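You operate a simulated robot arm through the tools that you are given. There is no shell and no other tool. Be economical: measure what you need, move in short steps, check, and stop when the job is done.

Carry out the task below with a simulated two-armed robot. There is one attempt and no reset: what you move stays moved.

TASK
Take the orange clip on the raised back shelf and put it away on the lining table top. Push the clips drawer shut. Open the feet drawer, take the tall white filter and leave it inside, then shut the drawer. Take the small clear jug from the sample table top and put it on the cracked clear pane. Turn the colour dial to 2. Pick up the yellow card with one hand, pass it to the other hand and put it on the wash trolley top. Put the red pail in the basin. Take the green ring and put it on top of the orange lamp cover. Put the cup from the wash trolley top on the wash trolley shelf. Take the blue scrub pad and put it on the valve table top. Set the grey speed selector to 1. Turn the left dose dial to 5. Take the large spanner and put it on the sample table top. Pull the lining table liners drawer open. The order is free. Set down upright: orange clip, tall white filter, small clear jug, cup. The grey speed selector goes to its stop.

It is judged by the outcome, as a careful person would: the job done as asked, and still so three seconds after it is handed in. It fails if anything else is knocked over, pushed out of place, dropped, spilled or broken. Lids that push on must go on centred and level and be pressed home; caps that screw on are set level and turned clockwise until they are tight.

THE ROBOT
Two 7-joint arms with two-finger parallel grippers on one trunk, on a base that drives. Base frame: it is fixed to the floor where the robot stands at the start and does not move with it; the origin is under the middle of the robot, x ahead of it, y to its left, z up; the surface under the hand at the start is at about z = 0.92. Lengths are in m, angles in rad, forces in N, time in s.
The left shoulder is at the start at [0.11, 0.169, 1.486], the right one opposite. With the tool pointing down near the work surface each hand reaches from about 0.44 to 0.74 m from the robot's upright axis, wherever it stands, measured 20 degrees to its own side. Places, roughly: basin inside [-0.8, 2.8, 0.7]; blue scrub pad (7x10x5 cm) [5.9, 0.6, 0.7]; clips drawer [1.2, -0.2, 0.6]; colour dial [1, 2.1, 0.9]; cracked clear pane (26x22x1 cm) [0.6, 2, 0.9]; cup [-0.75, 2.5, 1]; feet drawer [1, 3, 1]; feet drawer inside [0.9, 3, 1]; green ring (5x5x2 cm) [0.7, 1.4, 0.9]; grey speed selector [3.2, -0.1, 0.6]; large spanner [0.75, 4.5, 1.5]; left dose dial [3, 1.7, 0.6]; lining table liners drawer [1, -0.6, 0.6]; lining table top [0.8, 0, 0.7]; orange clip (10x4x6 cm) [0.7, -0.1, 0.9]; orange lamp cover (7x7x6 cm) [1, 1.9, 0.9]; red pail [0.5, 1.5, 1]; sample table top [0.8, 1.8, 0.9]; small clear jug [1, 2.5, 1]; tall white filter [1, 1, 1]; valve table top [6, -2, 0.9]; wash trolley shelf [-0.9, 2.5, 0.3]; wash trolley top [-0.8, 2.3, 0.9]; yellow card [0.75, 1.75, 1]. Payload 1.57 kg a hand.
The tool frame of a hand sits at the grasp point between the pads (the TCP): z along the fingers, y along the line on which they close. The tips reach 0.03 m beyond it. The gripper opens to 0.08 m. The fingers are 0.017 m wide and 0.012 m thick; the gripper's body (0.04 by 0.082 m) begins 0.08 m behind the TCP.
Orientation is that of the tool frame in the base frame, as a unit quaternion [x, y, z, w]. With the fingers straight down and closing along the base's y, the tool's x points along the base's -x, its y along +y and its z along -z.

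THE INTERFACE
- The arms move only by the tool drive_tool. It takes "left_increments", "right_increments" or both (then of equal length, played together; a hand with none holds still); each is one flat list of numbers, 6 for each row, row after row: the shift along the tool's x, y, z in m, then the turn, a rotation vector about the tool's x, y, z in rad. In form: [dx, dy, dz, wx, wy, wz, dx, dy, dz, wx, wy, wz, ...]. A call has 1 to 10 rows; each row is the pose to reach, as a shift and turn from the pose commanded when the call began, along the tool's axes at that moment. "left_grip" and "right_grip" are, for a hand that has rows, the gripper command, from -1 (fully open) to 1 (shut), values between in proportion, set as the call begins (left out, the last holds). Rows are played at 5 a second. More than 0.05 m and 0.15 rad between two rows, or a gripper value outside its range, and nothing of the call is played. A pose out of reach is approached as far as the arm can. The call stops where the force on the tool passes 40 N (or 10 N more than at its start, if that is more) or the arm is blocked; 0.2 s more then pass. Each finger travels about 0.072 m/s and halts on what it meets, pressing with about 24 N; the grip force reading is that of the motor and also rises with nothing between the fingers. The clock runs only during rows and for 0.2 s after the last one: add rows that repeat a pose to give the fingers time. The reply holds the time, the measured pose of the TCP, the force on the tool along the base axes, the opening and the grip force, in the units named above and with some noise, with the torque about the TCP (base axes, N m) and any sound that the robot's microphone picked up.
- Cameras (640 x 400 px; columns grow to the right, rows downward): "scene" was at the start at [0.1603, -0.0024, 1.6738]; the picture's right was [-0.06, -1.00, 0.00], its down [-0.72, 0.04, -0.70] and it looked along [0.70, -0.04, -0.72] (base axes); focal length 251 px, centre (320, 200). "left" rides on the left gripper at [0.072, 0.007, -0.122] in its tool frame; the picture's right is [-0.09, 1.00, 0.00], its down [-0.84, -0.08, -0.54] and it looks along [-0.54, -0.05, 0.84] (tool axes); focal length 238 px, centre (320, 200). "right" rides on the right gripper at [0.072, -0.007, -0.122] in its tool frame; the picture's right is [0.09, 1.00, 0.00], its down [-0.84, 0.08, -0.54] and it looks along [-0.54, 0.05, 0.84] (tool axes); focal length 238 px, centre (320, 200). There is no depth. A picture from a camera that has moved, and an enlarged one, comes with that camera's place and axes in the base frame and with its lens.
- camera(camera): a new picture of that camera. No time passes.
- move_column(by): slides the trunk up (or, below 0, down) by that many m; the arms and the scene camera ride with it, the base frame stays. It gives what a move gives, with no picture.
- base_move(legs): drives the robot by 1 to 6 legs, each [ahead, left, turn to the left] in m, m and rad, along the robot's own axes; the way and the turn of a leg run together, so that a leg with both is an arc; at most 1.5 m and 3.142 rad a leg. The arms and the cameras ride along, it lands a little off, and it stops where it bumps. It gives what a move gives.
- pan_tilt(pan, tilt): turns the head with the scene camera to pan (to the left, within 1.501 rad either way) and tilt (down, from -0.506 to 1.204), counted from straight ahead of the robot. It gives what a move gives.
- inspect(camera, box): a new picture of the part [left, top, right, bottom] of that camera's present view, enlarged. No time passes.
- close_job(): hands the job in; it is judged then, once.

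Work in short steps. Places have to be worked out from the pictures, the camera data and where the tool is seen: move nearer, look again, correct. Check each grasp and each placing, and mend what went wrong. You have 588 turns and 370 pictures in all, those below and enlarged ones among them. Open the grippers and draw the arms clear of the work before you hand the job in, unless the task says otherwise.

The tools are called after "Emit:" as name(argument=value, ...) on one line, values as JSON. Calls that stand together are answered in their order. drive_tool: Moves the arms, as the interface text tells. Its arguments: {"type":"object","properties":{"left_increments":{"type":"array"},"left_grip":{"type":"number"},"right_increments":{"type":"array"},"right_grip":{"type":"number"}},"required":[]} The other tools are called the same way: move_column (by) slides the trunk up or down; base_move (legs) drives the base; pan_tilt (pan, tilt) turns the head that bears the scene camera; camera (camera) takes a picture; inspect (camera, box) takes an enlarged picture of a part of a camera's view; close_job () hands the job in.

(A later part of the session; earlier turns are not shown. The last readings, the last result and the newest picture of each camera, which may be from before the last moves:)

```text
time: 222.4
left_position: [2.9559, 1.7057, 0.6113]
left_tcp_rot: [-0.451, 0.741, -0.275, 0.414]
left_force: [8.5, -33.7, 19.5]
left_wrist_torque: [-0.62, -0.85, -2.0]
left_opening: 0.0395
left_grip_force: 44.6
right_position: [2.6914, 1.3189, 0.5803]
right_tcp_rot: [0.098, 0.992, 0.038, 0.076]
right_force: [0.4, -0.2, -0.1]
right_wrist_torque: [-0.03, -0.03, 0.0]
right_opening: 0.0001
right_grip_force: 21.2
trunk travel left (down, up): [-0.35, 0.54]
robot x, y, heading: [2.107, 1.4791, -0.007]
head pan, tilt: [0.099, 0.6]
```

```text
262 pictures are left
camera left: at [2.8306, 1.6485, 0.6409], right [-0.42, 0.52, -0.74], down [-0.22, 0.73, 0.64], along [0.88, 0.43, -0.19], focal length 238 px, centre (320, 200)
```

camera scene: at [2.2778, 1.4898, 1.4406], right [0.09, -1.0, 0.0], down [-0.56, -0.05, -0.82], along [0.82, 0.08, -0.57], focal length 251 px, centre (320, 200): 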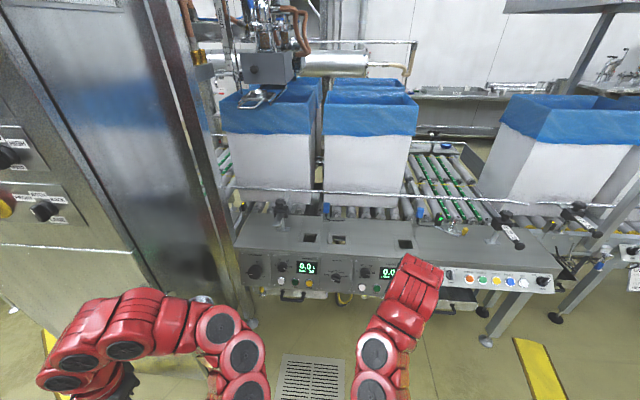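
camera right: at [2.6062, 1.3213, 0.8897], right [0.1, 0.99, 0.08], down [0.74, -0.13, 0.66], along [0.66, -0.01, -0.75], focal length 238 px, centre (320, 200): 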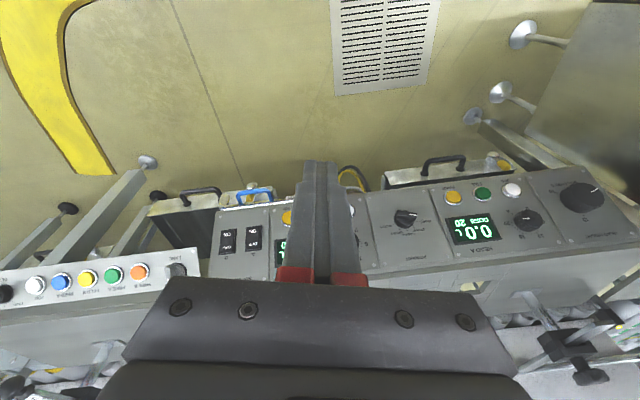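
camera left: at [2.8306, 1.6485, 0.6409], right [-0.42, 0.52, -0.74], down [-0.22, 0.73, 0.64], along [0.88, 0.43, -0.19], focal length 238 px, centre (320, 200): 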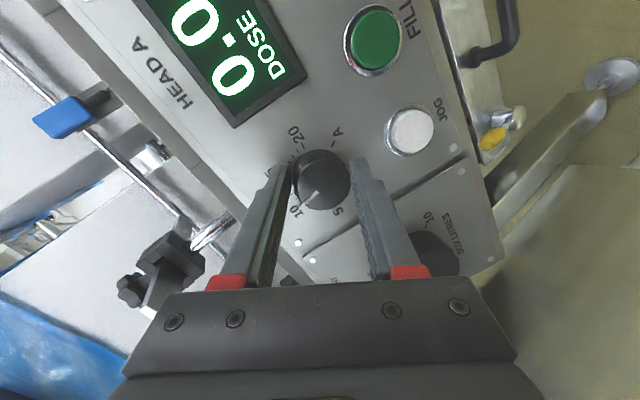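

Pointer now ~9–10. Release, back off slightly, roll back +1.3 rad, regrip.

Emit:
drive_tool(left_increments=[0, 0, 0, 0, 0, 0, 0, 0, -0.005, 0, 0, 0, 0, 0, -0.005, 0, 0, 0], left_grip=-0.35)

Emit:
inspect(camera="scene", box=[200, 200, 400, 320])

Emit:
drive_tool(left_increments=[0, 0.003, -0.005, 0, 0, 0.14, 0, 0.006, -0.005, 0, 0, 0.28, 0, 0.008, -0.005, 0, 0, 0.42, 0, 0.008, -0.005, 0, 0, 0.56, 0, 0.008, -0.005, 0, 0, 0.7, 0, 0.008, -0.005, 0, 0, 0.84, 0, 0.008, -0.005, 0, 0, 0.98, 0, 0.008, -0.005, 0, 0, 1.12, 0, 0.008, -0.005, 0, 0, 1.26])

Emit:
camera(camera="left")

```text
time: 223.2
left_position: [2.9511, 1.7158, 0.6093]
left_tcp_rot: [-0.453, 0.742, -0.269, 0.414]
left_force: [1.6, -0.6, 2.3]
left_wrist_torque: [-0.04, -0.13, -0.05]
left_opening: 0.0573
left_grip_force: 1.7
right_position: [2.6929, 1.3219, 0.5792]
right_tcp_rot: [0.097, 0.992, 0.039, 0.074]
right_force: [1.0, 0.2, 0.0]
right_wrist_torque: [-0.02, 0.05, 0.0]
right_opening: 0.0
right_grip_force: 21.1
trunk travel left (down, up): [-0.35, 0.54]
robot x, y, heading: [2.1072, 1.4832, -0.002]
head pan, tilt: [0.099, 0.6]
```

```text
3.20 times, centred on (300, 260) of scene
camera zoom: at [2.2739, 1.4896, 1.2406], right [0.09, -1.0, 0.0], down [-0.56, -0.05, -0.83], along [0.82, 0.08, -0.56], focal length 804 px, centre (384, 8)
```

zoom: 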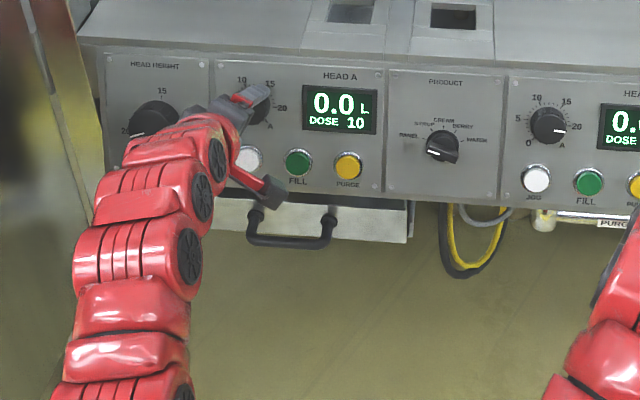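

```text
time: 225.2
left_position: [2.9442, 1.7181, 0.6046]
left_tcp_rot: [0.072, 0.867, 0.026, 0.492]
left_force: [0.2, 0.1, -0.4]
left_wrist_torque: [-0.01, -0.03, 0.01]
left_opening: 0.0541
left_grip_force: 0.0
right_position: [2.6918, 1.3217, 0.5807]
right_tcp_rot: [0.099, 0.992, 0.037, 0.074]
right_force: [0.4, 0.1, 0.4]
right_wrist_torque: [-0.01, -0.01, 0.02]
right_opening: 0.0
right_grip_force: 21.6
trunk travel left (down, up): [-0.35, 0.54]
robot x, y, heading: [2.1065, 1.4799, 0.0]
head pan, tilt: [0.099, 0.6]
```

```text
260 pictures are left
camera left: at [2.8034, 1.7378, 0.6063], right [0.15, 0.97, 0.19], down [-0.05, -0.19, 0.98], along [0.99, -0.15, 0.02], focal length 238 px, centre (320, 200)
```

left: 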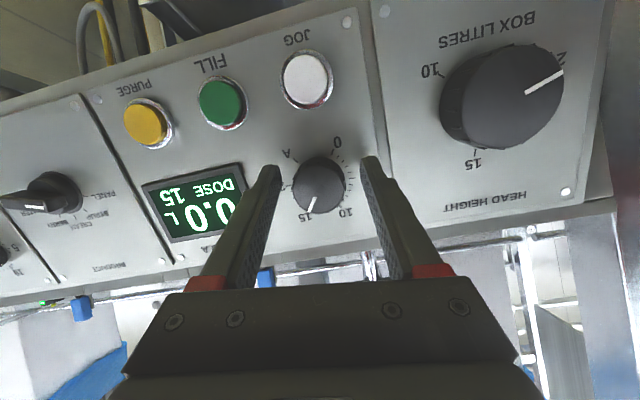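

Rolling back dragged the knob to 15. Back fully off this time, roll to +60°, then regrip for a 115° turn.

Emit:
drive_tool(left_increments=[0, 0, -0.02, 0, 0, 0, 0, 0, -0.04, 0, 0, 0, 0, 0, -0.04, 0, 0, 0.15, 0, 0, -0.04, 0, 0, 0.3, 0, 0, -0.04, 0, 0, 0.45, 0, 0, -0.04, 0, 0, 0.6, 0, 0, -0.04, 0, 0, 0.75, 0, 0, -0.04, 0, 0, 0.88])

Emit:
camera(camera="left")

```text
time: 227.1
left_position: [2.9092, 1.7195, 0.6247]
left_tcp_rot: [0.434, 0.754, 0.233, 0.434]
left_force: [0.0, -0.1, 0.1]
left_wrist_torque: [-0.02, -0.01, -0.03]
left_opening: 0.0543
left_grip_force: 0.0
right_position: [2.6931, 1.322, 0.5801]
right_tcp_rot: [0.098, 0.992, 0.038, 0.073]
right_force: [0.5, -0.2, -0.4]
right_wrist_torque: [-0.01, 0.0, -0.02]
right_opening: 0.0
right_grip_force: 21.3
trunk travel left (down, up): [-0.35, 0.54]
robot x, y, heading: [2.1021, 1.4787, -0.004]
head pan, tilt: [0.099, 0.6]
```

```text
259 pictures are left
camera left: at [2.7897, 1.7866, 0.6595], right [0.47, 0.43, 0.77], down [-0.3, -0.74, 0.6], along [0.83, -0.51, -0.22], focal length 238 px, centre (320, 200)
```

left: 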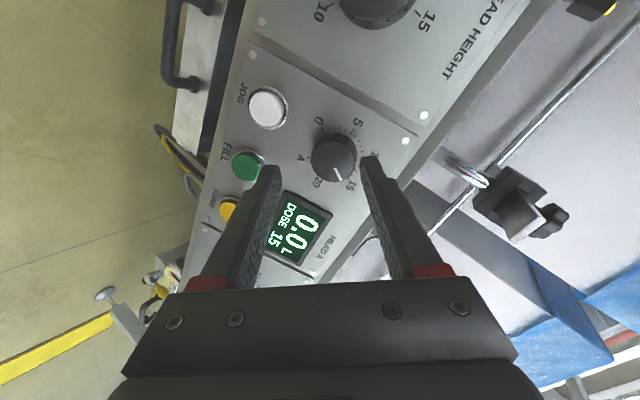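

Emit:
drive_tool(left_increments=[-0.003, 0.005, 0.015, 0, 0, 0, -0.006, 0.01, 0.03, 0, 0, 0, -0.006, 0.01, 0.042, 0, 0, 0, -0.006, 0.01, 0.052, 0, 0, 0])

Emit:
drive_tool(left_increments=[0, 0, 0, 0, 0, 0, 0, 0, 0, 0, 0, 0, 0, 0, 0, 0, 0, 0], left_grip=1)

Emit:
drive_tool(left_increments=[0, 0, -0.001, 0, 0, -0.15, 0, 0, -0.001, 0, 0, -0.3, 0, 0, -0.001, 0, 0, -0.45, 0, 0, -0.001, 0, 0, -0.6, 0, 0, -0.001, 0, 0, -0.75, 0, 0, -0.001, 0, 0, -0.9, 0, 0, -0.001, 0, 0, -1.05, 0, 0, -0.001, 0, 0, -1.2, 0, 0, -0.001, 0, 0, -1.35, 0, 0, -0.001, 0, 0, -1.5])

Emit:
inspect(camera="scene", box=[200, 200, 400, 320])

```text
time: 228.1
left_position: [2.9587, 1.7203, 0.6114]
left_tcp_rot: [0.433, 0.753, 0.235, 0.436]
left_force: [-17.5, 0.4, 5.7]
left_wrist_torque: [0.03, -0.48, 0.23]
left_opening: 0.0503
left_grip_force: 0.0
right_position: [2.6917, 1.3219, 0.5807]
right_tcp_rot: [0.097, 0.992, 0.038, 0.075]
right_force: [-0.1, -0.2, 0.9]
right_wrist_torque: [-0.01, 0.05, 0.0]
right_opening: 0.0
right_grip_force: 21.1
trunk travel left (down, up): [-0.35, 0.54]
robot x, y, heading: [2.1066, 1.4804, -0.006]
head pan, tilt: [0.099, 0.6]
```

```text
time: 228.8
left_position: [2.959, 1.7195, 0.6112]
left_tcp_rot: [0.434, 0.754, 0.233, 0.436]
left_force: [-17.5, 2.8, 5.1]
left_wrist_torque: [0.08, -0.46, 0.21]
left_opening: 0.0412
left_grip_force: 44.7
right_position: [2.6926, 1.3224, 0.5807]
right_tcp_rot: [0.097, 0.992, 0.038, 0.075]
right_force: [-0.7, -0.5, 0.4]
right_wrist_torque: [0.03, -0.01, -0.01]
right_opening: 0.0
right_grip_force: 21.4
trunk travel left (down, up): [-0.35, 0.54]
robot x, y, heading: [2.1103, 1.48, -0.004]
head pan, tilt: [0.099, 0.6]
```

```text
time: 231.1
left_position: [2.9594, 1.7126, 0.6115]
left_tcp_rot: [-0.195, 0.846, -0.13, 0.478]
left_force: [-15.1, -26.7, -2.0]
left_wrist_torque: [-0.74, 0.17, -1.81]
left_opening: 0.0384
left_grip_force: 44.2
right_position: [2.6922, 1.3209, 0.5809]
right_tcp_rot: [0.098, 0.992, 0.039, 0.074]
right_force: [0.2, 0.9, 0.7]
right_wrist_torque: [0.03, 0.01, 0.03]
right_opening: 0.0
right_grip_force: 21.5
trunk travel left (down, up): [-0.35, 0.54]
robot x, y, heading: [2.1078, 1.4807, -0.006]
head pan, tilt: [0.099, 0.6]
```

```text
3.20 times, centred on (300, 260) of scene
camera zoom: at [2.2733, 1.4872, 1.2409], right [0.09, -1.0, 0.0], down [-0.56, -0.05, -0.83], along [0.82, 0.08, -0.56], focal length 804 px, centre (384, 8)
```

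zoom: 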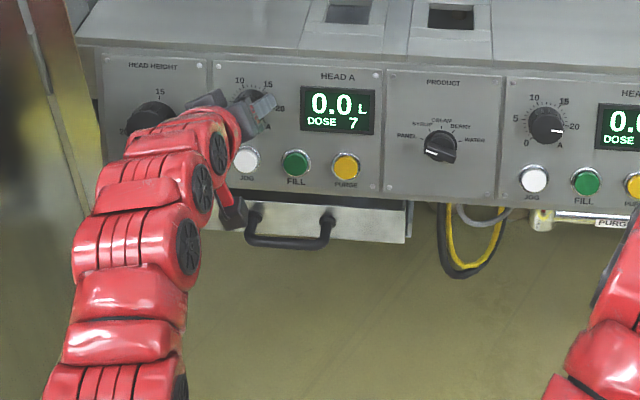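

DOSE 7 now. Turn ~0.38 rad more.

Emit:
drive_tool(left_increments=[0, 0, -0.001, 0, 0, -0.13, 0, 0, -0.001, 0, 0, -0.26, 0, 0, -0.001, 0, 0, -0.37, 0, 0, -0.001, 0, 0, -0.37])

Emit:
inspect(camera="scene", box=[200, 200, 400, 320])

Emit:
camera(camera="left")

```text
time: 232.1
left_position: [2.9581, 1.7119, 0.613]
left_tcp_rot: [-0.348, 0.796, -0.214, 0.447]
left_force: [7.3, -30.3, 7.5]
left_wrist_torque: [-0.53, -0.43, -1.16]
left_opening: 0.0394
left_grip_force: 44.6
right_position: [2.6925, 1.3211, 0.5799]
right_tcp_rot: [0.097, 0.992, 0.039, 0.074]
right_force: [-1.2, -0.3, -0.1]
right_wrist_torque: [0.01, 0.01, 0.0]
right_opening: 0.0002
right_grip_force: 21.4
trunk travel left (down, up): [-0.35, 0.54]
robot x, y, heading: [2.1084, 1.4775, -0.006]
head pan, tilt: [0.099, 0.6]
```

```text
3.20 times, centred on (300, 260) of scene
camera zoom: at [2.274, 1.4869, 1.2408], right [0.09, -1.0, 0.0], down [-0.56, -0.05, -0.83], along [0.82, 0.08, -0.56], focal length 804 px, centre (384, 8)
```

zoom: 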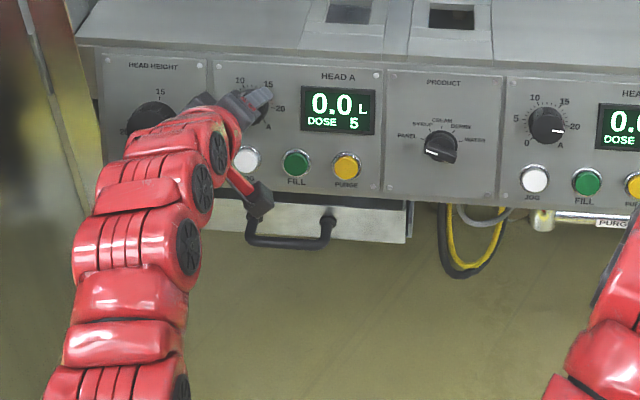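

```text
256 pictures are left
camera left: at [2.8256, 1.666, 0.6297], right [-0.33, 0.73, -0.6], down [-0.14, 0.59, 0.8], along [0.94, 0.34, -0.09], focal length 238 px, centre (320, 200)
```

left: 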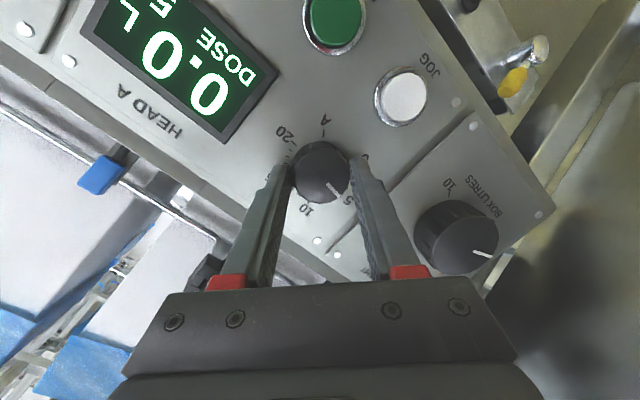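

DOSE 5. Relieve the sideways load, then open and back straight off.

Emit:
drive_tool(left_increments=[0.0025, -0.004, 0, 0, 0, 0, 0.005, -0.008, 0, 0, 0, 0, 0.005, -0.008, 0, 0, 0, 0])

Emit:
drive_tool(left_increments=[0, 0, 0, 0, 0, 0, 0, 0, 0, 0, 0, 0, 0, 0, 0, 0, 0, 0], left_grip=-0.45)

Emit:
drive_tool(left_increments=[0, 0, -0.02, 0, 0, 0, 0, 0, -0.05, 0, 0, 0, 0, 0, -0.09, 0, 0, 0])

Emit:
camera(camera="left")

```text
time: 232.8
left_position: [2.9585, 1.7127, 0.6129]
left_tcp_rot: [-0.35, 0.795, -0.211, 0.448]
left_force: [18.4, -4.9, 7.3]
left_wrist_torque: [-0.12, -0.96, -0.29]
left_opening: 0.0393
left_grip_force: 44.8
right_position: [2.6933, 1.3224, 0.5798]
right_tcp_rot: [0.096, 0.992, 0.039, 0.075]
right_force: [-0.2, 0.3, 0.7]
right_wrist_torque: [0.0, -0.02, 0.02]
right_opening: 0.0
right_grip_force: 21.7
trunk travel left (down, up): [-0.35, 0.54]
robot x, y, heading: [2.1073, 1.4772, -0.007]
head pan, tilt: [0.099, 0.6]
```

```text
time: 233.7
left_position: [2.9586, 1.7083, 0.6106]
left_tcp_rot: [-0.35, 0.797, -0.211, 0.445]
left_force: [0.3, 0.3, 0.4]
left_wrist_torque: [0.02, 0.01, 0.01]
left_opening: 0.0577
left_grip_force: 0.0
right_position: [2.6924, 1.3212, 0.5806]
right_tcp_rot: [0.098, 0.992, 0.038, 0.073]
right_force: [-0.2, 0.0, 0.3]
right_wrist_torque: [0.05, 0.01, -0.02]
right_opening: 0.0001
right_grip_force: 21.3
trunk travel left (down, up): [-0.35, 0.54]
robot x, y, heading: [2.1062, 1.4823, -0.004]
head pan, tilt: [0.099, 0.6]
```

```text
time: 234.4
left_position: [2.8794, 1.7111, 0.6597]
left_tcp_rot: [-0.349, 0.796, -0.211, 0.446]
left_force: [0.0, -0.6, -0.1]
left_wrist_torque: [0.02, -0.01, -0.03]
left_opening: 0.0581
left_grip_force: 0.0
right_position: [2.6918, 1.3222, 0.5808]
right_tcp_rot: [0.098, 0.992, 0.038, 0.074]
right_force: [0.6, 0.1, 0.3]
right_wrist_torque: [0.0, 0.02, -0.01]
right_opening: 0.0002
right_grip_force: 21.2
trunk travel left (down, up): [-0.35, 0.54]
robot x, y, heading: [2.1087, 1.4771, -0.0]
head pan, tilt: [0.099, 0.6]
```

```text
255 pictures are left
camera left: at [2.7464, 1.6636, 0.6763], right [-0.33, 0.73, -0.59], down [-0.14, 0.59, 0.8], along [0.93, 0.35, -0.09], focal length 238 px, centre (320, 200)
```

left: 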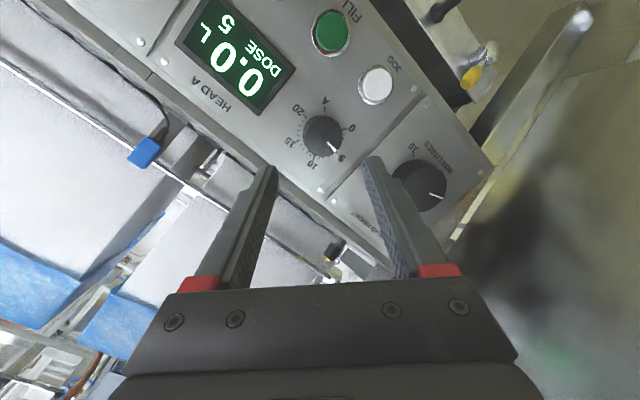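

Dial reads 5 — done. Raise the trunk, restore the left hand's orientation, and turn around to the sample table.

Emit:
move_column(by=0.4)

Emit:
drive_tool(left_increments=[0, 0, 0, 0, 0, 0.14, 0, 0, 0, 0, 0, 0.28, 0, 0, 0, 0, 0, 0.42, 0, 0, 0, 0, 0, 0.56, 0, 0, 0, 0, 0, 0.7, 0, 0, 0, 0, 0, 0.83], left_grip=-1)

Emit:
drive_tool(left_increments=[0, 0, -0.03, 0, 0.13, 0, 0, 0, -0.05, 0, 0.26, 0, 0, 0, -0.07, 0, 0.39, 0, 0, 0, -0.09, 0, 0.52, 0, 0, 0, -0.11, 0, 0.65, 0, 0, 0, -0.13, 0, 0.78, 0, 0, 0, -0.15, 0, 0.91, 0, 0, 0, -0.17, 0, 1.05, 0], right_increments=[0, 0, 0, 0, 0.02, -0.02, 0, 0, 0, 0, 0.04, -0.04, 0, 0, 0, 0, 0.06, -0.06, 0, 0, 0, 0, 0.08, -0.08, 0, 0, 0, 0, 0.1, -0.1, 0, 0, 0, 0, 0.12, -0.12, 0, 0, 0, 0, 0.14, -0.15, 0, 0, 0, 0, 0.15, -0.18])

Emit:
base_move(legs=[[-0.2, 0, 0], [0, 0, 3.14]])

Emit:
pan_tilt(pan=0, tilt=0.6)

Emit:
camera(camera="scene")

```text
time: 238.3
left_position: [2.8807, 1.7098, 1.0586]
left_tcp_rot: [-0.349, 0.796, -0.212, 0.446]
left_force: [0.1, 0.0, 0.3]
left_wrist_torque: [-0.02, 0.01, -0.02]
left_opening: 0.0582
left_grip_force: 0.0
right_position: [2.6924, 1.3229, 0.9812]
right_tcp_rot: [0.098, 0.992, 0.038, 0.074]
right_force: [-0.2, -0.7, 0.0]
right_wrist_torque: [-0.01, 0.03, -0.03]
right_opening: 0.0
right_grip_force: 21.2
trunk travel left (down, up): [-0.75, 0.14]
robot x, y, heading: [2.1054, 1.483, -0.002]
head pan, tilt: [0.099, 0.6]
```

```text
time: 239.7
left_position: [2.8809, 1.7109, 1.0574]
left_tcp_rot: [0.002, 0.869, -0.013, 0.494]
left_force: [-0.9, 0.3, 0.8]
left_wrist_torque: [0.01, 0.0, -0.06]
left_opening: 0.08
left_grip_force: 0.0
right_position: [2.692, 1.3225, 0.9814]
right_tcp_rot: [0.097, 0.992, 0.038, 0.073]
right_force: [-0.5, 0.3, 0.0]
right_wrist_torque: [-0.02, -0.02, -0.01]
right_opening: 0.0
right_grip_force: 21.4
trunk travel left (down, up): [-0.75, 0.14]
robot x, y, heading: [2.1105, 1.4786, -0.005]
head pan, tilt: [0.099, 0.6]
```

```text
time: 241.5
left_position: [2.785, 1.7066, 1.1115]
left_tcp_rot: [0.006, 0.981, -0.013, 0.191]
left_force: [0.1, -0.2, 0.2]
left_wrist_torque: [-0.01, -0.02, 0.0]
left_opening: 0.0802
left_grip_force: 0.1
left hand out of reach, approached as far as the arm can: row 5, 6, 7, 8
right_position: [2.7055, 1.3235, 0.9465]
right_tcp_rot: [0.004, 0.999, 0.037, 0.002]
right_force: [-0.2, 0.5, 0.6]
right_wrist_torque: [0.02, -0.04, 0.01]
right_opening: 0.0
right_grip_force: 20.9
right hand out of reach, approached as far as the arm can: row 1, 2, 3, 4, 5, 6, 7, 8
trunk travel left (down, up): [-0.75, 0.14]
robot x, y, heading: [2.1076, 1.4796, -0.009]
head pan, tilt: [0.099, 0.6]
```

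```text
time: 250.3
left_position: [1.2167, 1.2851, 1.1117]
left_tcp_rot: [0.981, -0.028, -0.19, -0.018]
left_force: [-0.8, 0.0, -0.4]
left_wrist_torque: [-0.01, -0.01, 0.0]
left_opening: 0.08
left_grip_force: 0.0
right_position: [1.3137, 1.6626, 0.9472]
right_tcp_rot: [0.999, -0.026, -0.004, 0.038]
right_force: [-0.3, -0.3, 0.4]
right_wrist_torque: [-0.01, 0.03, 0.01]
right_opening: 0.0
right_grip_force: 21.0
trunk travel left (down, up): [-0.75, 0.14]
robot x, y, heading: [1.9048, 1.4796, 3.096]
head pan, tilt: [0.099, 0.6]
```

```text
time: 251.0
left_position: [1.2183, 1.2836, 1.1111]
left_tcp_rot: [0.981, -0.027, -0.19, -0.017]
left_force: [0.2, 0.3, -1.1]
left_wrist_torque: [0.01, 0.02, 0.02]
left_opening: 0.0801
left_grip_force: 0.0
right_position: [1.3132, 1.6637, 0.947]
right_tcp_rot: [0.999, -0.026, -0.004, 0.038]
right_force: [-1.0, 0.3, 0.0]
right_wrist_torque: [0.0, 0.02, -0.01]
right_opening: 0.0
right_grip_force: 21.0
trunk travel left (down, up): [-0.75, 0.14]
robot x, y, heading: [1.9029, 1.4792, 3.095]
head pan, tilt: [0.0, 0.6]
```

```text
254 pictures are left
camera scene: at [1.7371, 1.4915, 1.6406], right [0.05, 1.0, 0.0], down [0.56, -0.03, -0.82], along [-0.82, 0.04, -0.57], focal length 251 px, centre (320, 200)
```

scene: 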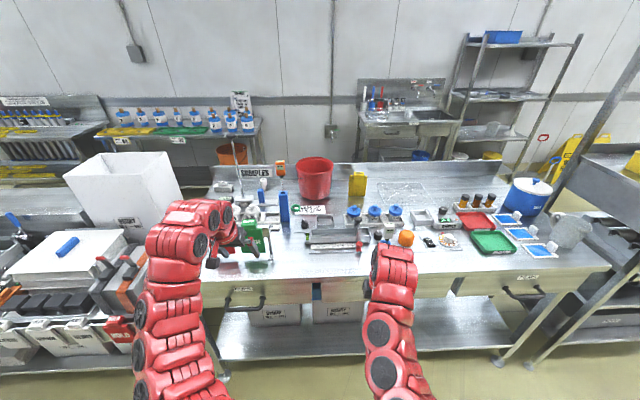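

Emit:
inspect(camera="scene", box=[200, 140, 400, 270])

Emit:
inspect(camera="scene", box=[360, 150, 620, 320])

```text
3.08 times, centred on (300, 205) of scene
camera zoom: at [1.7371, 1.4915, 1.6406], right [0.05, 1.0, 0.0], down [0.56, -0.03, -0.82], along [-0.82, 0.04, -0.57], focal length 773 px, centre (382, 185)
```

zoom: 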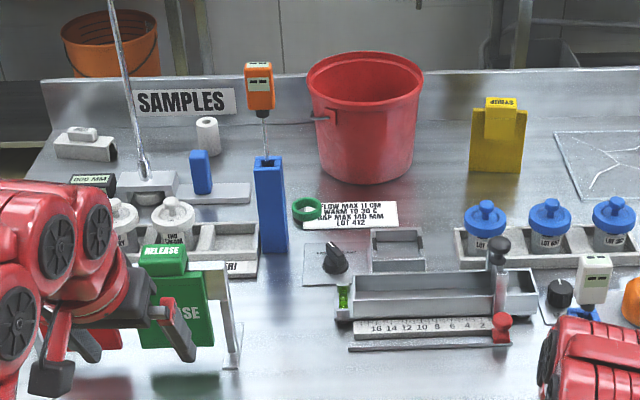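

```text
2.35 times, centred on (490, 235) of scene
camera zoom: at [1.7371, 1.4915, 1.6406], right [0.05, 1.0, 0.0], down [0.56, -0.03, -0.82], along [-0.82, 0.04, -0.57], focal length 591 px, centre (-80, 118)
```

zoom: 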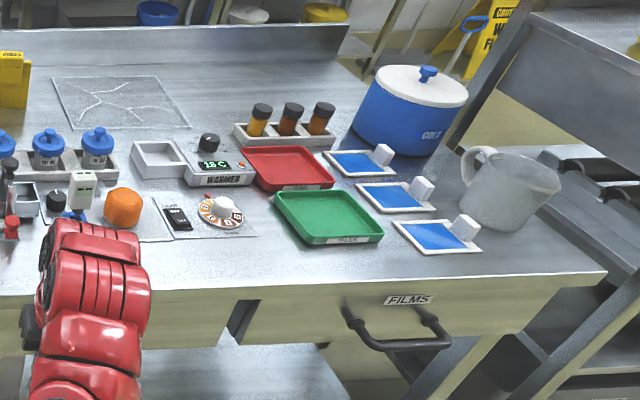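

Busy table. I'll raise the trunk and right hand, then move in front of the colour dial (≈y 2.1).

Emit:
move_column(by=0.13)

Emit:
drive_tool(right_increments=[0, 0, -0.04, 0, 0, 0, 0, 0, -0.08, 0, 0, 0, 0, 0, -0.12, 0, 0, 0], left_increments=[0, 0, 0, 0, 0.13, 0, 0, 0, 0, 0, 0.26, 0, 0, 0, 0, 0, 0.38, 0], right_grip=-1)

Emit:
base_move(legs=[[0, -0.6, 0.046], [0.22, 0, 0]])

Emit:
pan_tilt(pan=0, tilt=0.8)

Emit:
camera(camera="scene")

Emit:
camera(camera="right")

Emit:
camera(camera="left")

```text
time: 252.6
left_position: [1.2173, 1.2829, 1.2409]
left_tcp_rot: [0.981, -0.028, -0.189, -0.017]
left_force: [-0.2, -0.7, 0.6]
left_wrist_torque: [0.01, -0.01, -0.02]
left_opening: 0.0801
left_grip_force: 0.1
right_position: [1.3132, 1.663, 1.0778]
right_tcp_rot: [0.999, -0.026, -0.004, 0.037]
right_force: [-0.4, 0.2, -0.8]
right_wrist_torque: [-0.02, 0.01, 0.0]
right_opening: 0.0004
right_grip_force: 21.2
trunk travel left (down, up): [-0.88, 0.01]
robot x, y, heading: [1.9059, 1.4807, 3.093]
head pan, tilt: [0.0, 0.6]
```

```text
time: 253.4
left_position: [1.2188, 1.2814, 1.2406]
left_tcp_rot: [0.999, -0.031, 0.001, -0.014]
left_force: [0.0, -0.4, -0.4]
left_wrist_torque: [0.03, 0.02, 0.02]
left_opening: 0.0803
left_grip_force: 0.0
left hand out of reach, approached as far as the arm can: row 1
right_position: [1.2836, 1.6669, 1.1138]
right_tcp_rot: [0.999, -0.026, -0.003, 0.038]
right_force: [-0.1, 0.0, 0.5]
right_wrist_torque: [0.03, -0.01, 0.0]
right_opening: 0.0801
right_grip_force: 0.0
right hand out of reach, approached as far as the arm can: row 1, 2, 3
trunk travel left (down, up): [-0.88, 0.01]
robot x, y, heading: [1.9047, 1.4783, 3.087]
head pan, tilt: [0.0, 0.6]
```

```text
time: 258.1
left_position: [1.0251, 1.8556, 1.2436]
left_tcp_rot: [1.0, -0.011, -0.001, -0.011]
left_force: [0.8, -0.6, 0.4]
left_wrist_torque: [-0.01, 0.0, -0.01]
left_opening: 0.0801
left_grip_force: 0.1
right_position: [1.0742, 2.243, 1.1152]
right_tcp_rot: [0.999, -0.005, -0.003, 0.037]
right_force: [0.0, 0.4, -0.4]
right_wrist_torque: [0.02, 0.01, 0.0]
right_opening: 0.0799
right_grip_force: 0.2
trunk travel left (down, up): [-0.88, 0.01]
robot x, y, heading: [1.7051, 2.0802, 3.137]
head pan, tilt: [0.0, 0.6]
```

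```text
time: 258.8
left_position: [1.0224, 1.8552, 1.2414]
left_tcp_rot: [1.0, -0.01, 0.0, -0.012]
left_force: [-1.0, -0.1, -0.1]
left_wrist_torque: [0.01, -0.01, 0.04]
left_opening: 0.08
left_grip_force: 0.0
right_position: [1.0728, 2.2434, 1.1142]
right_tcp_rot: [0.999, -0.006, -0.002, 0.037]
right_force: [-0.2, -0.3, -0.8]
right_wrist_torque: [0.0, -0.04, -0.01]
right_opening: 0.08
right_grip_force: 0.1
trunk travel left (down, up): [-0.88, 0.01]
robot x, y, heading: [1.702, 2.0828, 3.134]
head pan, tilt: [0.0, 0.799]
```

```text
251 pictures are left
camera scene: at [1.5399, 2.0845, 1.7536], right [0.01, 1.0, 0.0], down [0.72, -0.01, -0.7], along [-0.7, 0.01, -0.72], focal length 251 px, centre (320, 200)
```

scene: 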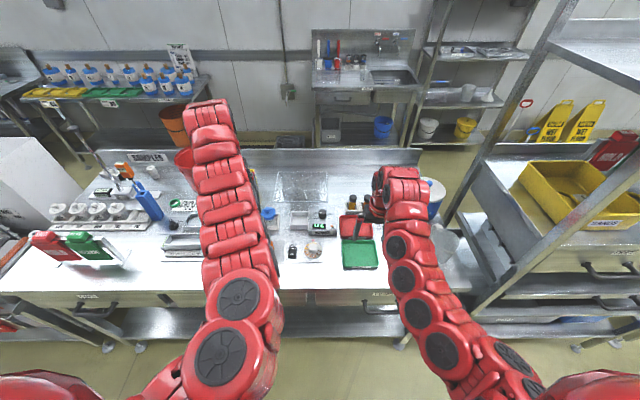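

```text
250 pictures are left
camera right: at [1.1452, 2.2582, 1.2345], right [0.08, -0.99, 0.08], down [-0.83, -0.03, 0.55], along [-0.54, -0.11, -0.83], focal length 238 px, centre (320, 200)
```

right: 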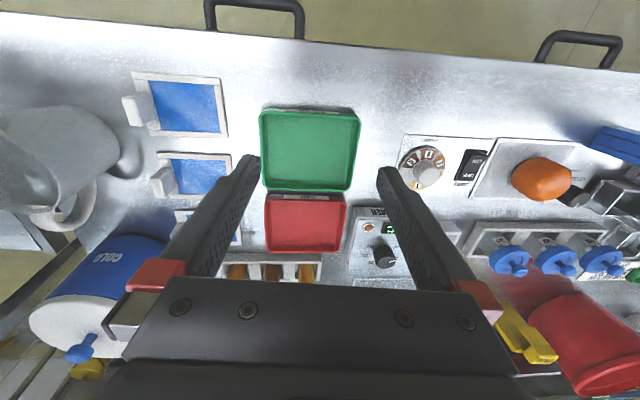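

```text
249 pictures are left
camera left: at [1.0943, 1.8437, 1.3622], right [-0.11, -0.99, -0.02], down [-0.84, 0.08, 0.54], along [-0.54, 0.08, -0.84], focal length 238 px, centre (320, 200)
```

left: 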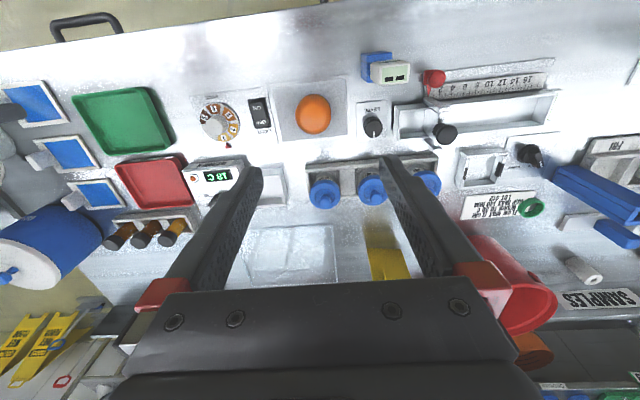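

Emit:
inspect(camera="left", box=[180, 80, 360, 180])

Emit:
inspect(camera="right", box=[380, 120, 500, 210])

```text
3.56 times, centred on (270, 130) of left
camera zoom: at [1.0943, 1.8437, 1.3622], right [-0.11, -0.99, -0.02], down [-0.84, 0.08, 0.54], along [-0.54, 0.08, -0.84], focal length 848 px, centre (498, 449)
```

zoom: 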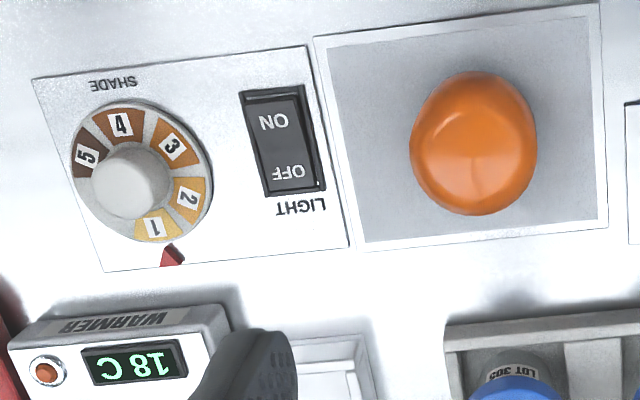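

```text
4.44 times, centred on (440, 165) of right
camera zoom: at [1.1452, 2.2582, 1.2345], right [0.08, -0.99, 0.08], down [-0.83, -0.03, 0.55], along [-0.54, -0.11, -0.83], focal length 1059 px, centre (-213, 356)
```

zoom: 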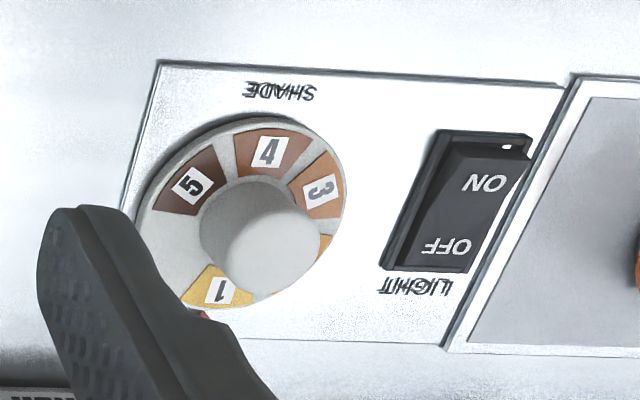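

The shade wheel has 1 at the red marker; it must turn ~50° clockwise (seen from above). Knob top ≈(0.995,2.054,0.926). Move the left hand aside and the right hand over the knob.

Emit:
drive_tool(right_increments=[-0.016, 0.038, 0, 0.015, 0, -0.06, -0.032, 0.076, 0.01, 0.03, 0, -0.12, -0.048, 0.114, 0.03, 0.045, 0, -0.18, -0.064, 0.152, 0.06, 0.06, 0, -0.24, -0.078, 0.189, 0.085, 0.074, 0, -0.3], left_increments=[0, 0.03, 0, 0, 0, 0, 0, 0.06, 0, 0, 0, 0, 0, 0.09, 0, 0, 0, 0, 0, 0.12, 0, 0, 0, 0, 0, 0.15, 0, 0, 0, 0])

Emit:
camera(camera="right")

```text
refused: row 4 steps farther than a row can; nothing moved
```

```text
246 pictures are left
camera right: at [1.1452, 2.2582, 1.2345], right [0.08, -0.99, 0.08], down [-0.83, -0.03, 0.55], along [-0.54, -0.11, -0.83], focal length 238 px, centre (320, 200)
```

right: 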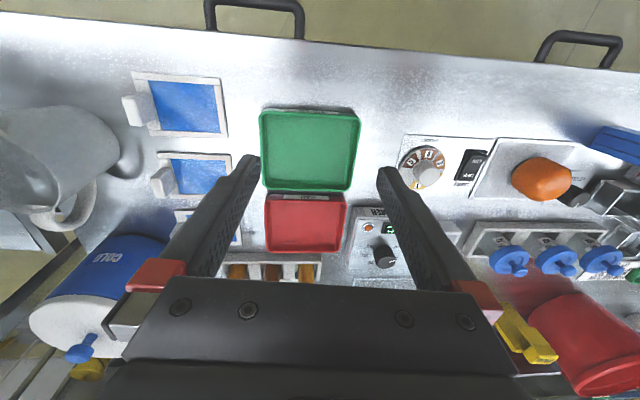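

Emit:
drive_tool(right_increments=[-0.015, 0.038, 0, 0.015, 0, -0.06, -0.03, 0.076, 0.0, 0.03, 0, -0.12, -0.046, 0.114, 0.015, 0.045, 0, -0.18, -0.062, 0.152, 0.03, 0.06, 0, -0.24, -0.078, 0.189, 0.05, 0.074, 0, -0.3, -0.078, 0.189, 0.085, 0.074, 0, -0.3], left_increments=[0, 0.03, 0, 0, 0, 0, 0, 0.06, 0, 0, 0, 0, 0, 0.09, 0, 0, 0, 0, 0, 0.12, 0, 0, 0, 0, 0, 0.15, 0, 0, 0, 0, 0, 0.15, 0, 0, 0, 0])

Emit:
camera(camera="right")

```text
time: 260.2
left_position: [1.0209, 1.7071, 1.2393]
left_tcp_rot: [1.0, -0.01, -0.001, -0.012]
left_force: [0.3, -0.1, 0.3]
left_wrist_torque: [-0.02, -0.01, 0.01]
left_opening: 0.0801
left_grip_force: 0.0
right_position: [1.0164, 2.0597, 1.0529]
right_tcp_rot: [0.99, 0.143, -0.009, 0.0]
right_force: [-0.3, 0.0, -0.1]
right_wrist_torque: [0.0, 0.05, 0.0]
right_opening: 0.0799
right_grip_force: 0.0
right hand out of reach, approached as far as the arm can: row 5, 6
trunk travel left (down, up): [-0.88, 0.01]
robot x, y, heading: [1.7034, 2.0824, 3.131]
head pan, tilt: [0.0, 0.799]
```

```text
245 pictures are left
camera right: at [1.086, 2.087, 1.1733], right [0.37, -0.93, 0.0], down [-0.77, -0.31, 0.56], along [-0.52, -0.2, -0.83], focal length 238 px, centre (320, 200)
```

right: 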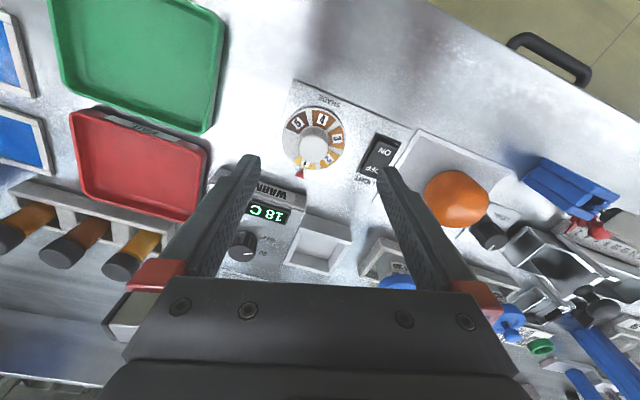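

Reach limit; drive the base 8 cm closer and lower the trunk a bit, then align over the knob.

Emit:
base_move(legs=[[0.06, 0, 0]])

Emit:
move_column(by=-0.06)

Emit:
camera(camera="right")

```text
time: 261.2
left_position: [0.9677, 1.7071, 1.2419]
left_tcp_rot: [1.0, -0.009, -0.004, -0.01]
left_force: [1.2, -0.2, 0.1]
left_wrist_torque: [0.01, 0.1, 0.01]
left_opening: 0.08
left_grip_force: 0.1
right_position: [0.9628, 2.0584, 1.0557]
right_tcp_rot: [0.99, 0.143, -0.011, 0.0]
right_force: [0.7, 1.0, -0.3]
right_wrist_torque: [0.0, 0.0, 0.02]
right_opening: 0.0799
right_grip_force: 0.1
trunk travel left (down, up): [-0.88, 0.01]
robot x, y, heading: [1.6457, 2.0812, 3.135]
head pan, tilt: [0.0, 0.799]
```

```text
time: 262.2
left_position: [0.9634, 1.7067, 1.1795]
left_tcp_rot: [1.0, -0.01, -0.002, -0.012]
left_force: [1.3, 0.6, 0.8]
left_wrist_torque: [0.0, 0.0, -0.02]
left_opening: 0.0801
left_grip_force: 0.2
right_position: [0.9597, 2.0588, 0.9937]
right_tcp_rot: [0.99, 0.144, -0.009, 0.0]
right_force: [1.0, 0.1, 1.1]
right_wrist_torque: [0.02, 0.01, -0.02]
right_opening: 0.0802
right_grip_force: 0.1
trunk travel left (down, up): [-0.82, 0.07]
robot x, y, heading: [1.6444, 2.0813, 3.136]
head pan, tilt: [0.0, 0.799]
```

```text
244 pictures are left
camera right: at [1.0282, 2.0853, 1.1139], right [0.37, -0.93, 0.0], down [-0.77, -0.31, 0.56], along [-0.52, -0.2, -0.83], focal length 238 px, centre (320, 200)
```

right: 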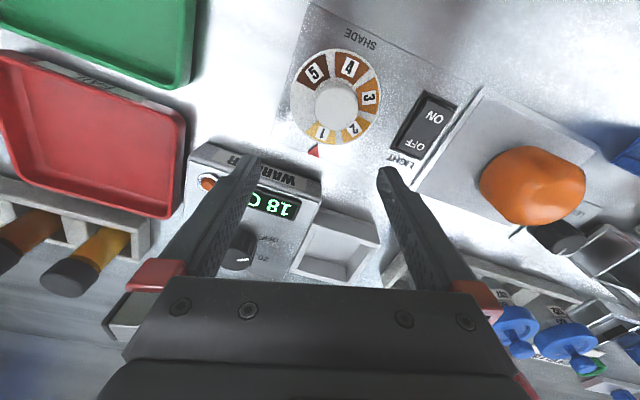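

Emit:
drive_tool(right_increments=[0.02, 0.006, 0, 0, 0, 0, 0.04, 0.011, 0.01, 0, 0, 0])

Emit:
camera(camera="right")

```text
time: 262.8
left_position: [0.9626, 1.7062, 1.1793]
left_tcp_rot: [1.0, -0.01, -0.002, -0.011]
left_force: [-0.2, -0.1, 0.4]
left_wrist_torque: [-0.02, 0.03, 0.02]
left_opening: 0.0802
left_grip_force: 0.0
right_position: [1.0012, 2.0594, 0.9817]
right_tcp_rot: [0.99, 0.143, -0.009, 0.0]
right_force: [-0.8, 0.0, -0.2]
right_wrist_torque: [-0.01, -0.01, 0.02]
right_opening: 0.0802
right_grip_force: 0.1
trunk travel left (down, up): [-0.82, 0.07]
robot x, y, heading: [1.6408, 2.0806, 3.137]
head pan, tilt: [0.0, 0.799]
```

```text
243 pictures are left
camera right: at [1.0699, 2.0869, 1.1025], right [0.37, -0.93, 0.0], down [-0.77, -0.31, 0.56], along [-0.52, -0.2, -0.83], focal length 238 px, centre (320, 200)
```

right: 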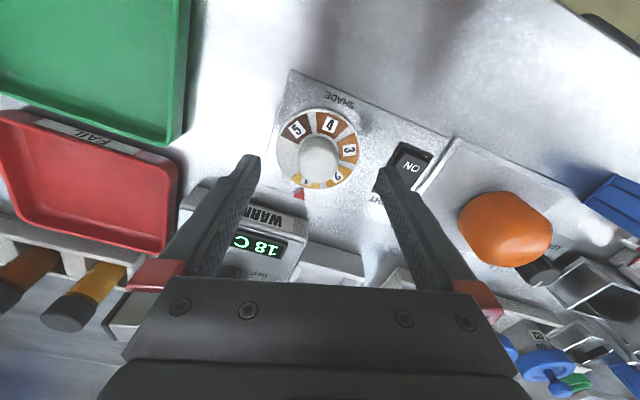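

Centred. Reduce the opening to ~5.8 cm (light switch nearby) and descend.

Emit:
drive_tool(right_increments=[0, 0, 0, 0, 0, 0, 0, 0, 0.015, 0, 0, 0, 0, 0, 0.03, 0, 0, 0, 0, 0, 0.04, 0, 0, 0], right_grip=-0.42)

Emit:
camera(camera="right")

```text
time: 263.8
left_position: [0.9613, 1.7067, 1.1792]
left_tcp_rot: [1.0, -0.01, -0.001, -0.011]
left_force: [0.4, -0.3, -0.1]
left_wrist_torque: [-0.02, 0.03, 0.01]
left_opening: 0.0801
left_grip_force: 0.1
right_position: [0.9974, 2.0586, 0.9418]
right_tcp_rot: [0.989, 0.145, -0.009, 0.001]
right_force: [-0.4, 0.0, -0.8]
right_wrist_torque: [-0.01, -0.02, 0.0]
right_opening: 0.0568
right_grip_force: 0.0
trunk travel left (down, up): [-0.82, 0.07]
robot x, y, heading: [1.6463, 2.0802, 3.131]
head pan, tilt: [0.0, 0.799]
```

```text
242 pictures are left
camera right: at [1.0674, 2.0857, 1.0625], right [0.37, -0.93, 0.0], down [-0.77, -0.31, 0.56], along [-0.52, -0.2, -0.83], focal length 238 px, centre (320, 200)
```

right: 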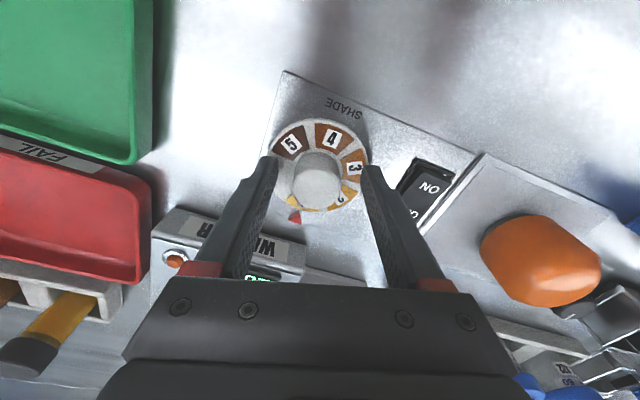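

Emit:
drive_tool(right_increments=[0, 0, 0.005, 0, 0, 0, 0, 0, 0.005, 0, 0, 0, 0, 0, 0.005, 0, 0, 0], right_grip=1)

Emit:
drive_tool(right_increments=[0, 0, 0, 0, 0, 0.13, 0, 0, 0, 0, 0, 0.26, 0, 0, 0, 0, 0, 0.39, 0, 0, 0, 0, 0, 0.52, 0, 0, 0, 0, 0, 0.65, 0, 0, 0, 0, 0, 0.78])

Emit:
camera(camera="right")

```text
time: 264.6
left_position: [0.9633, 1.7076, 1.1794]
left_tcp_rot: [1.0, -0.01, -0.002, -0.011]
left_force: [-0.1, 0.6, -0.3]
left_wrist_torque: [-0.02, -0.05, 0.01]
left_opening: 0.0799
left_grip_force: 0.1
right_position: [0.9979, 2.061, 0.9401]
right_tcp_rot: [0.99, 0.144, -0.01, 0.001]
right_force: [-5.4, 6.7, 25.9]
right_wrist_torque: [-0.04, -0.8, -0.11]
right_opening: 0.0307
right_grip_force: 40.2
trunk travel left (down, up): [-0.82, 0.07]
robot x, y, heading: [1.6457, 2.0794, 3.135]
head pan, tilt: [0.0, 0.799]
```

```text
time: 265.8
left_position: [0.9634, 1.7051, 1.1795]
left_tcp_rot: [1.0, -0.009, -0.001, -0.011]
left_force: [1.1, -0.8, 1.0]
left_wrist_torque: [0.01, -0.02, -0.02]
left_opening: 0.0803
left_grip_force: 0.0
right_position: [0.9984, 2.0578, 0.9388]
right_tcp_rot: [0.984, -0.181, -0.01, 0.003]
right_force: [1.8, 0.7, 17.1]
right_wrist_torque: [1.53, -1.56, 0.02]
right_opening: 0.0309
right_grip_force: 39.9
trunk travel left (down, up): [-0.82, 0.07]
robot x, y, heading: [1.6453, 2.0814, 3.135]
head pan, tilt: [0.0, 0.799]
stopped in row 6 (right hand): the force on the tool passed its limit at 41 N (the readings are from after the stop); the commanded pose is now the measured one
```

```text
241 pictures are left
camera right: at [1.0703, 2.0385, 1.0598], right [-0.27, -0.96, 0.01], down [-0.8, 0.23, 0.56], along [-0.54, 0.14, -0.83], focal length 238 px, centre (320, 200)
```

right: 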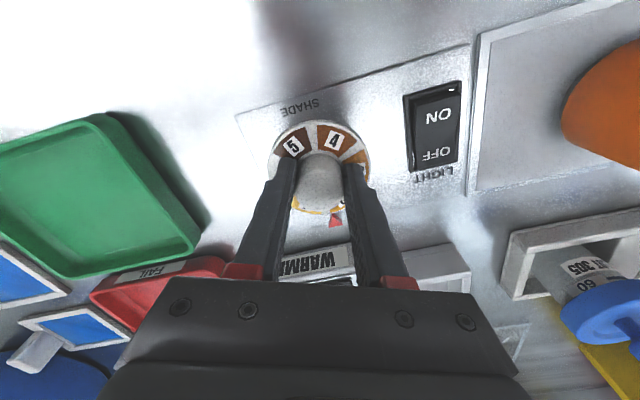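

Emit:
inspect(camera="right", box=[240, 110, 400, 250])

Emit:
inspect(camera="left", box=[0, 60, 240, 260])

```text
2.86 times, centred on (320, 180) of right
camera zoom: at [1.0703, 2.0385, 1.0598], right [-0.27, -0.96, 0.01], down [-0.8, 0.23, 0.56], along [-0.54, 0.14, -0.83], focal length 681 px, centre (320, 257)
```

zoom: 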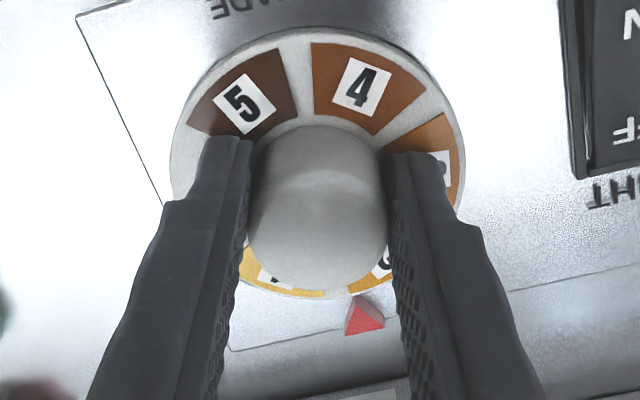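

```text
2.00 times, centred on (120, 160) of left
camera zoom: at [1.0356, 1.6941, 1.3003], right [-0.11, -0.99, -0.02], down [-0.83, 0.08, 0.55], along [-0.54, 0.08, -0.84], focal length 477 px, centre (720, 280)
```

zoom: 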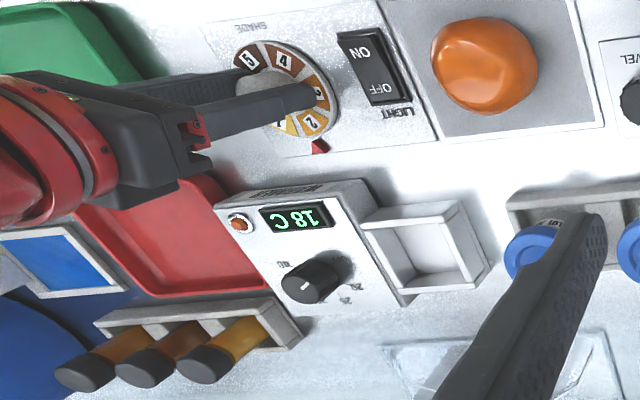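

The marker sits at the gap between 1 and 2. Turn ~0.5 rad more.

Emit:
drive_tool(right_increments=[0, 0, 0, 0, 0, 0.12, 0, 0, -0.001, 0, 0, 0.24, 0, 0, -0.001, 0, 0, 0.36, 0, 0, -0.001, 0, 0, 0.46])

Emit:
inspect(camera="right", box=[240, 110, 400, 250])

Emit:
inspect(camera="left", box=[80, 60, 200, 160])

```text
time: 266.8
left_position: [0.9632, 1.7053, 1.1785]
left_tcp_rot: [1.0, -0.01, 0.0, -0.013]
left_force: [-1.2, -0.3, -0.4]
left_wrist_torque: [0.03, -0.03, 0.03]
left_opening: 0.0798
left_grip_force: 0.1
right_position: [0.9973, 2.056, 0.9403]
right_tcp_rot: [0.916, -0.401, -0.01, 0.007]
right_force: [-3.0, -6.1, 8.5]
right_wrist_torque: [1.43, -0.32, 0.08]
right_opening: 0.0312
right_grip_force: 40.1
trunk travel left (down, up): [-0.82, 0.07]
robot x, y, heading: [1.6443, 2.0832, 3.137]
head pan, tilt: [0.0, 0.799]
```

```text
2.86 times, centred on (320, 180) of right
camera zoom: at [1.0533, 2.008, 1.0605], right [-0.67, -0.74, 0.02], down [-0.61, 0.56, 0.55], along [-0.42, 0.36, -0.83], focal length 681 px, centre (320, 257)
```

zoom: 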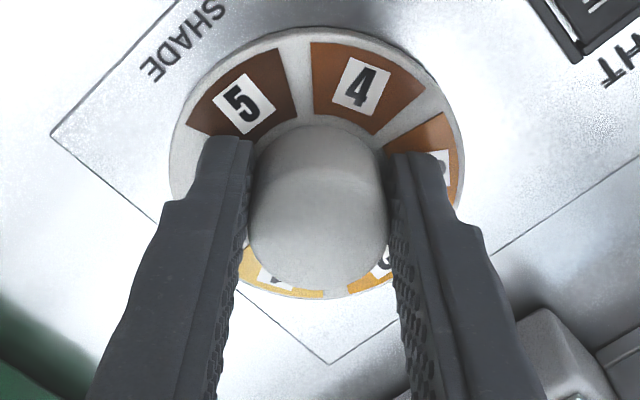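

```text
4.00 times, centred on (140, 110) of left
camera zoom: at [1.0341, 1.6929, 1.2992], right [-0.11, -0.99, -0.02], down [-0.83, 0.08, 0.55], along [-0.54, 0.08, -0.84], focal length 953 px, centre (1040, 560)
```

zoom: 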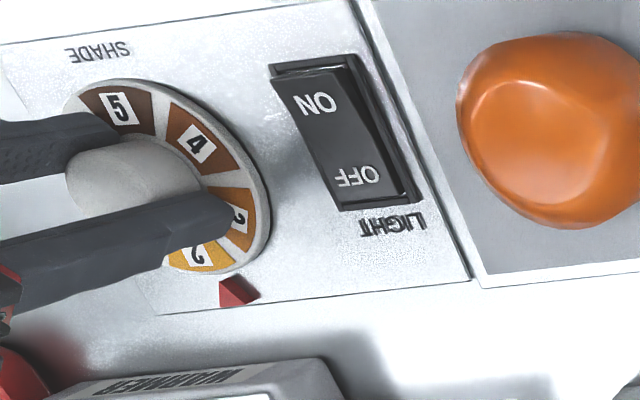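

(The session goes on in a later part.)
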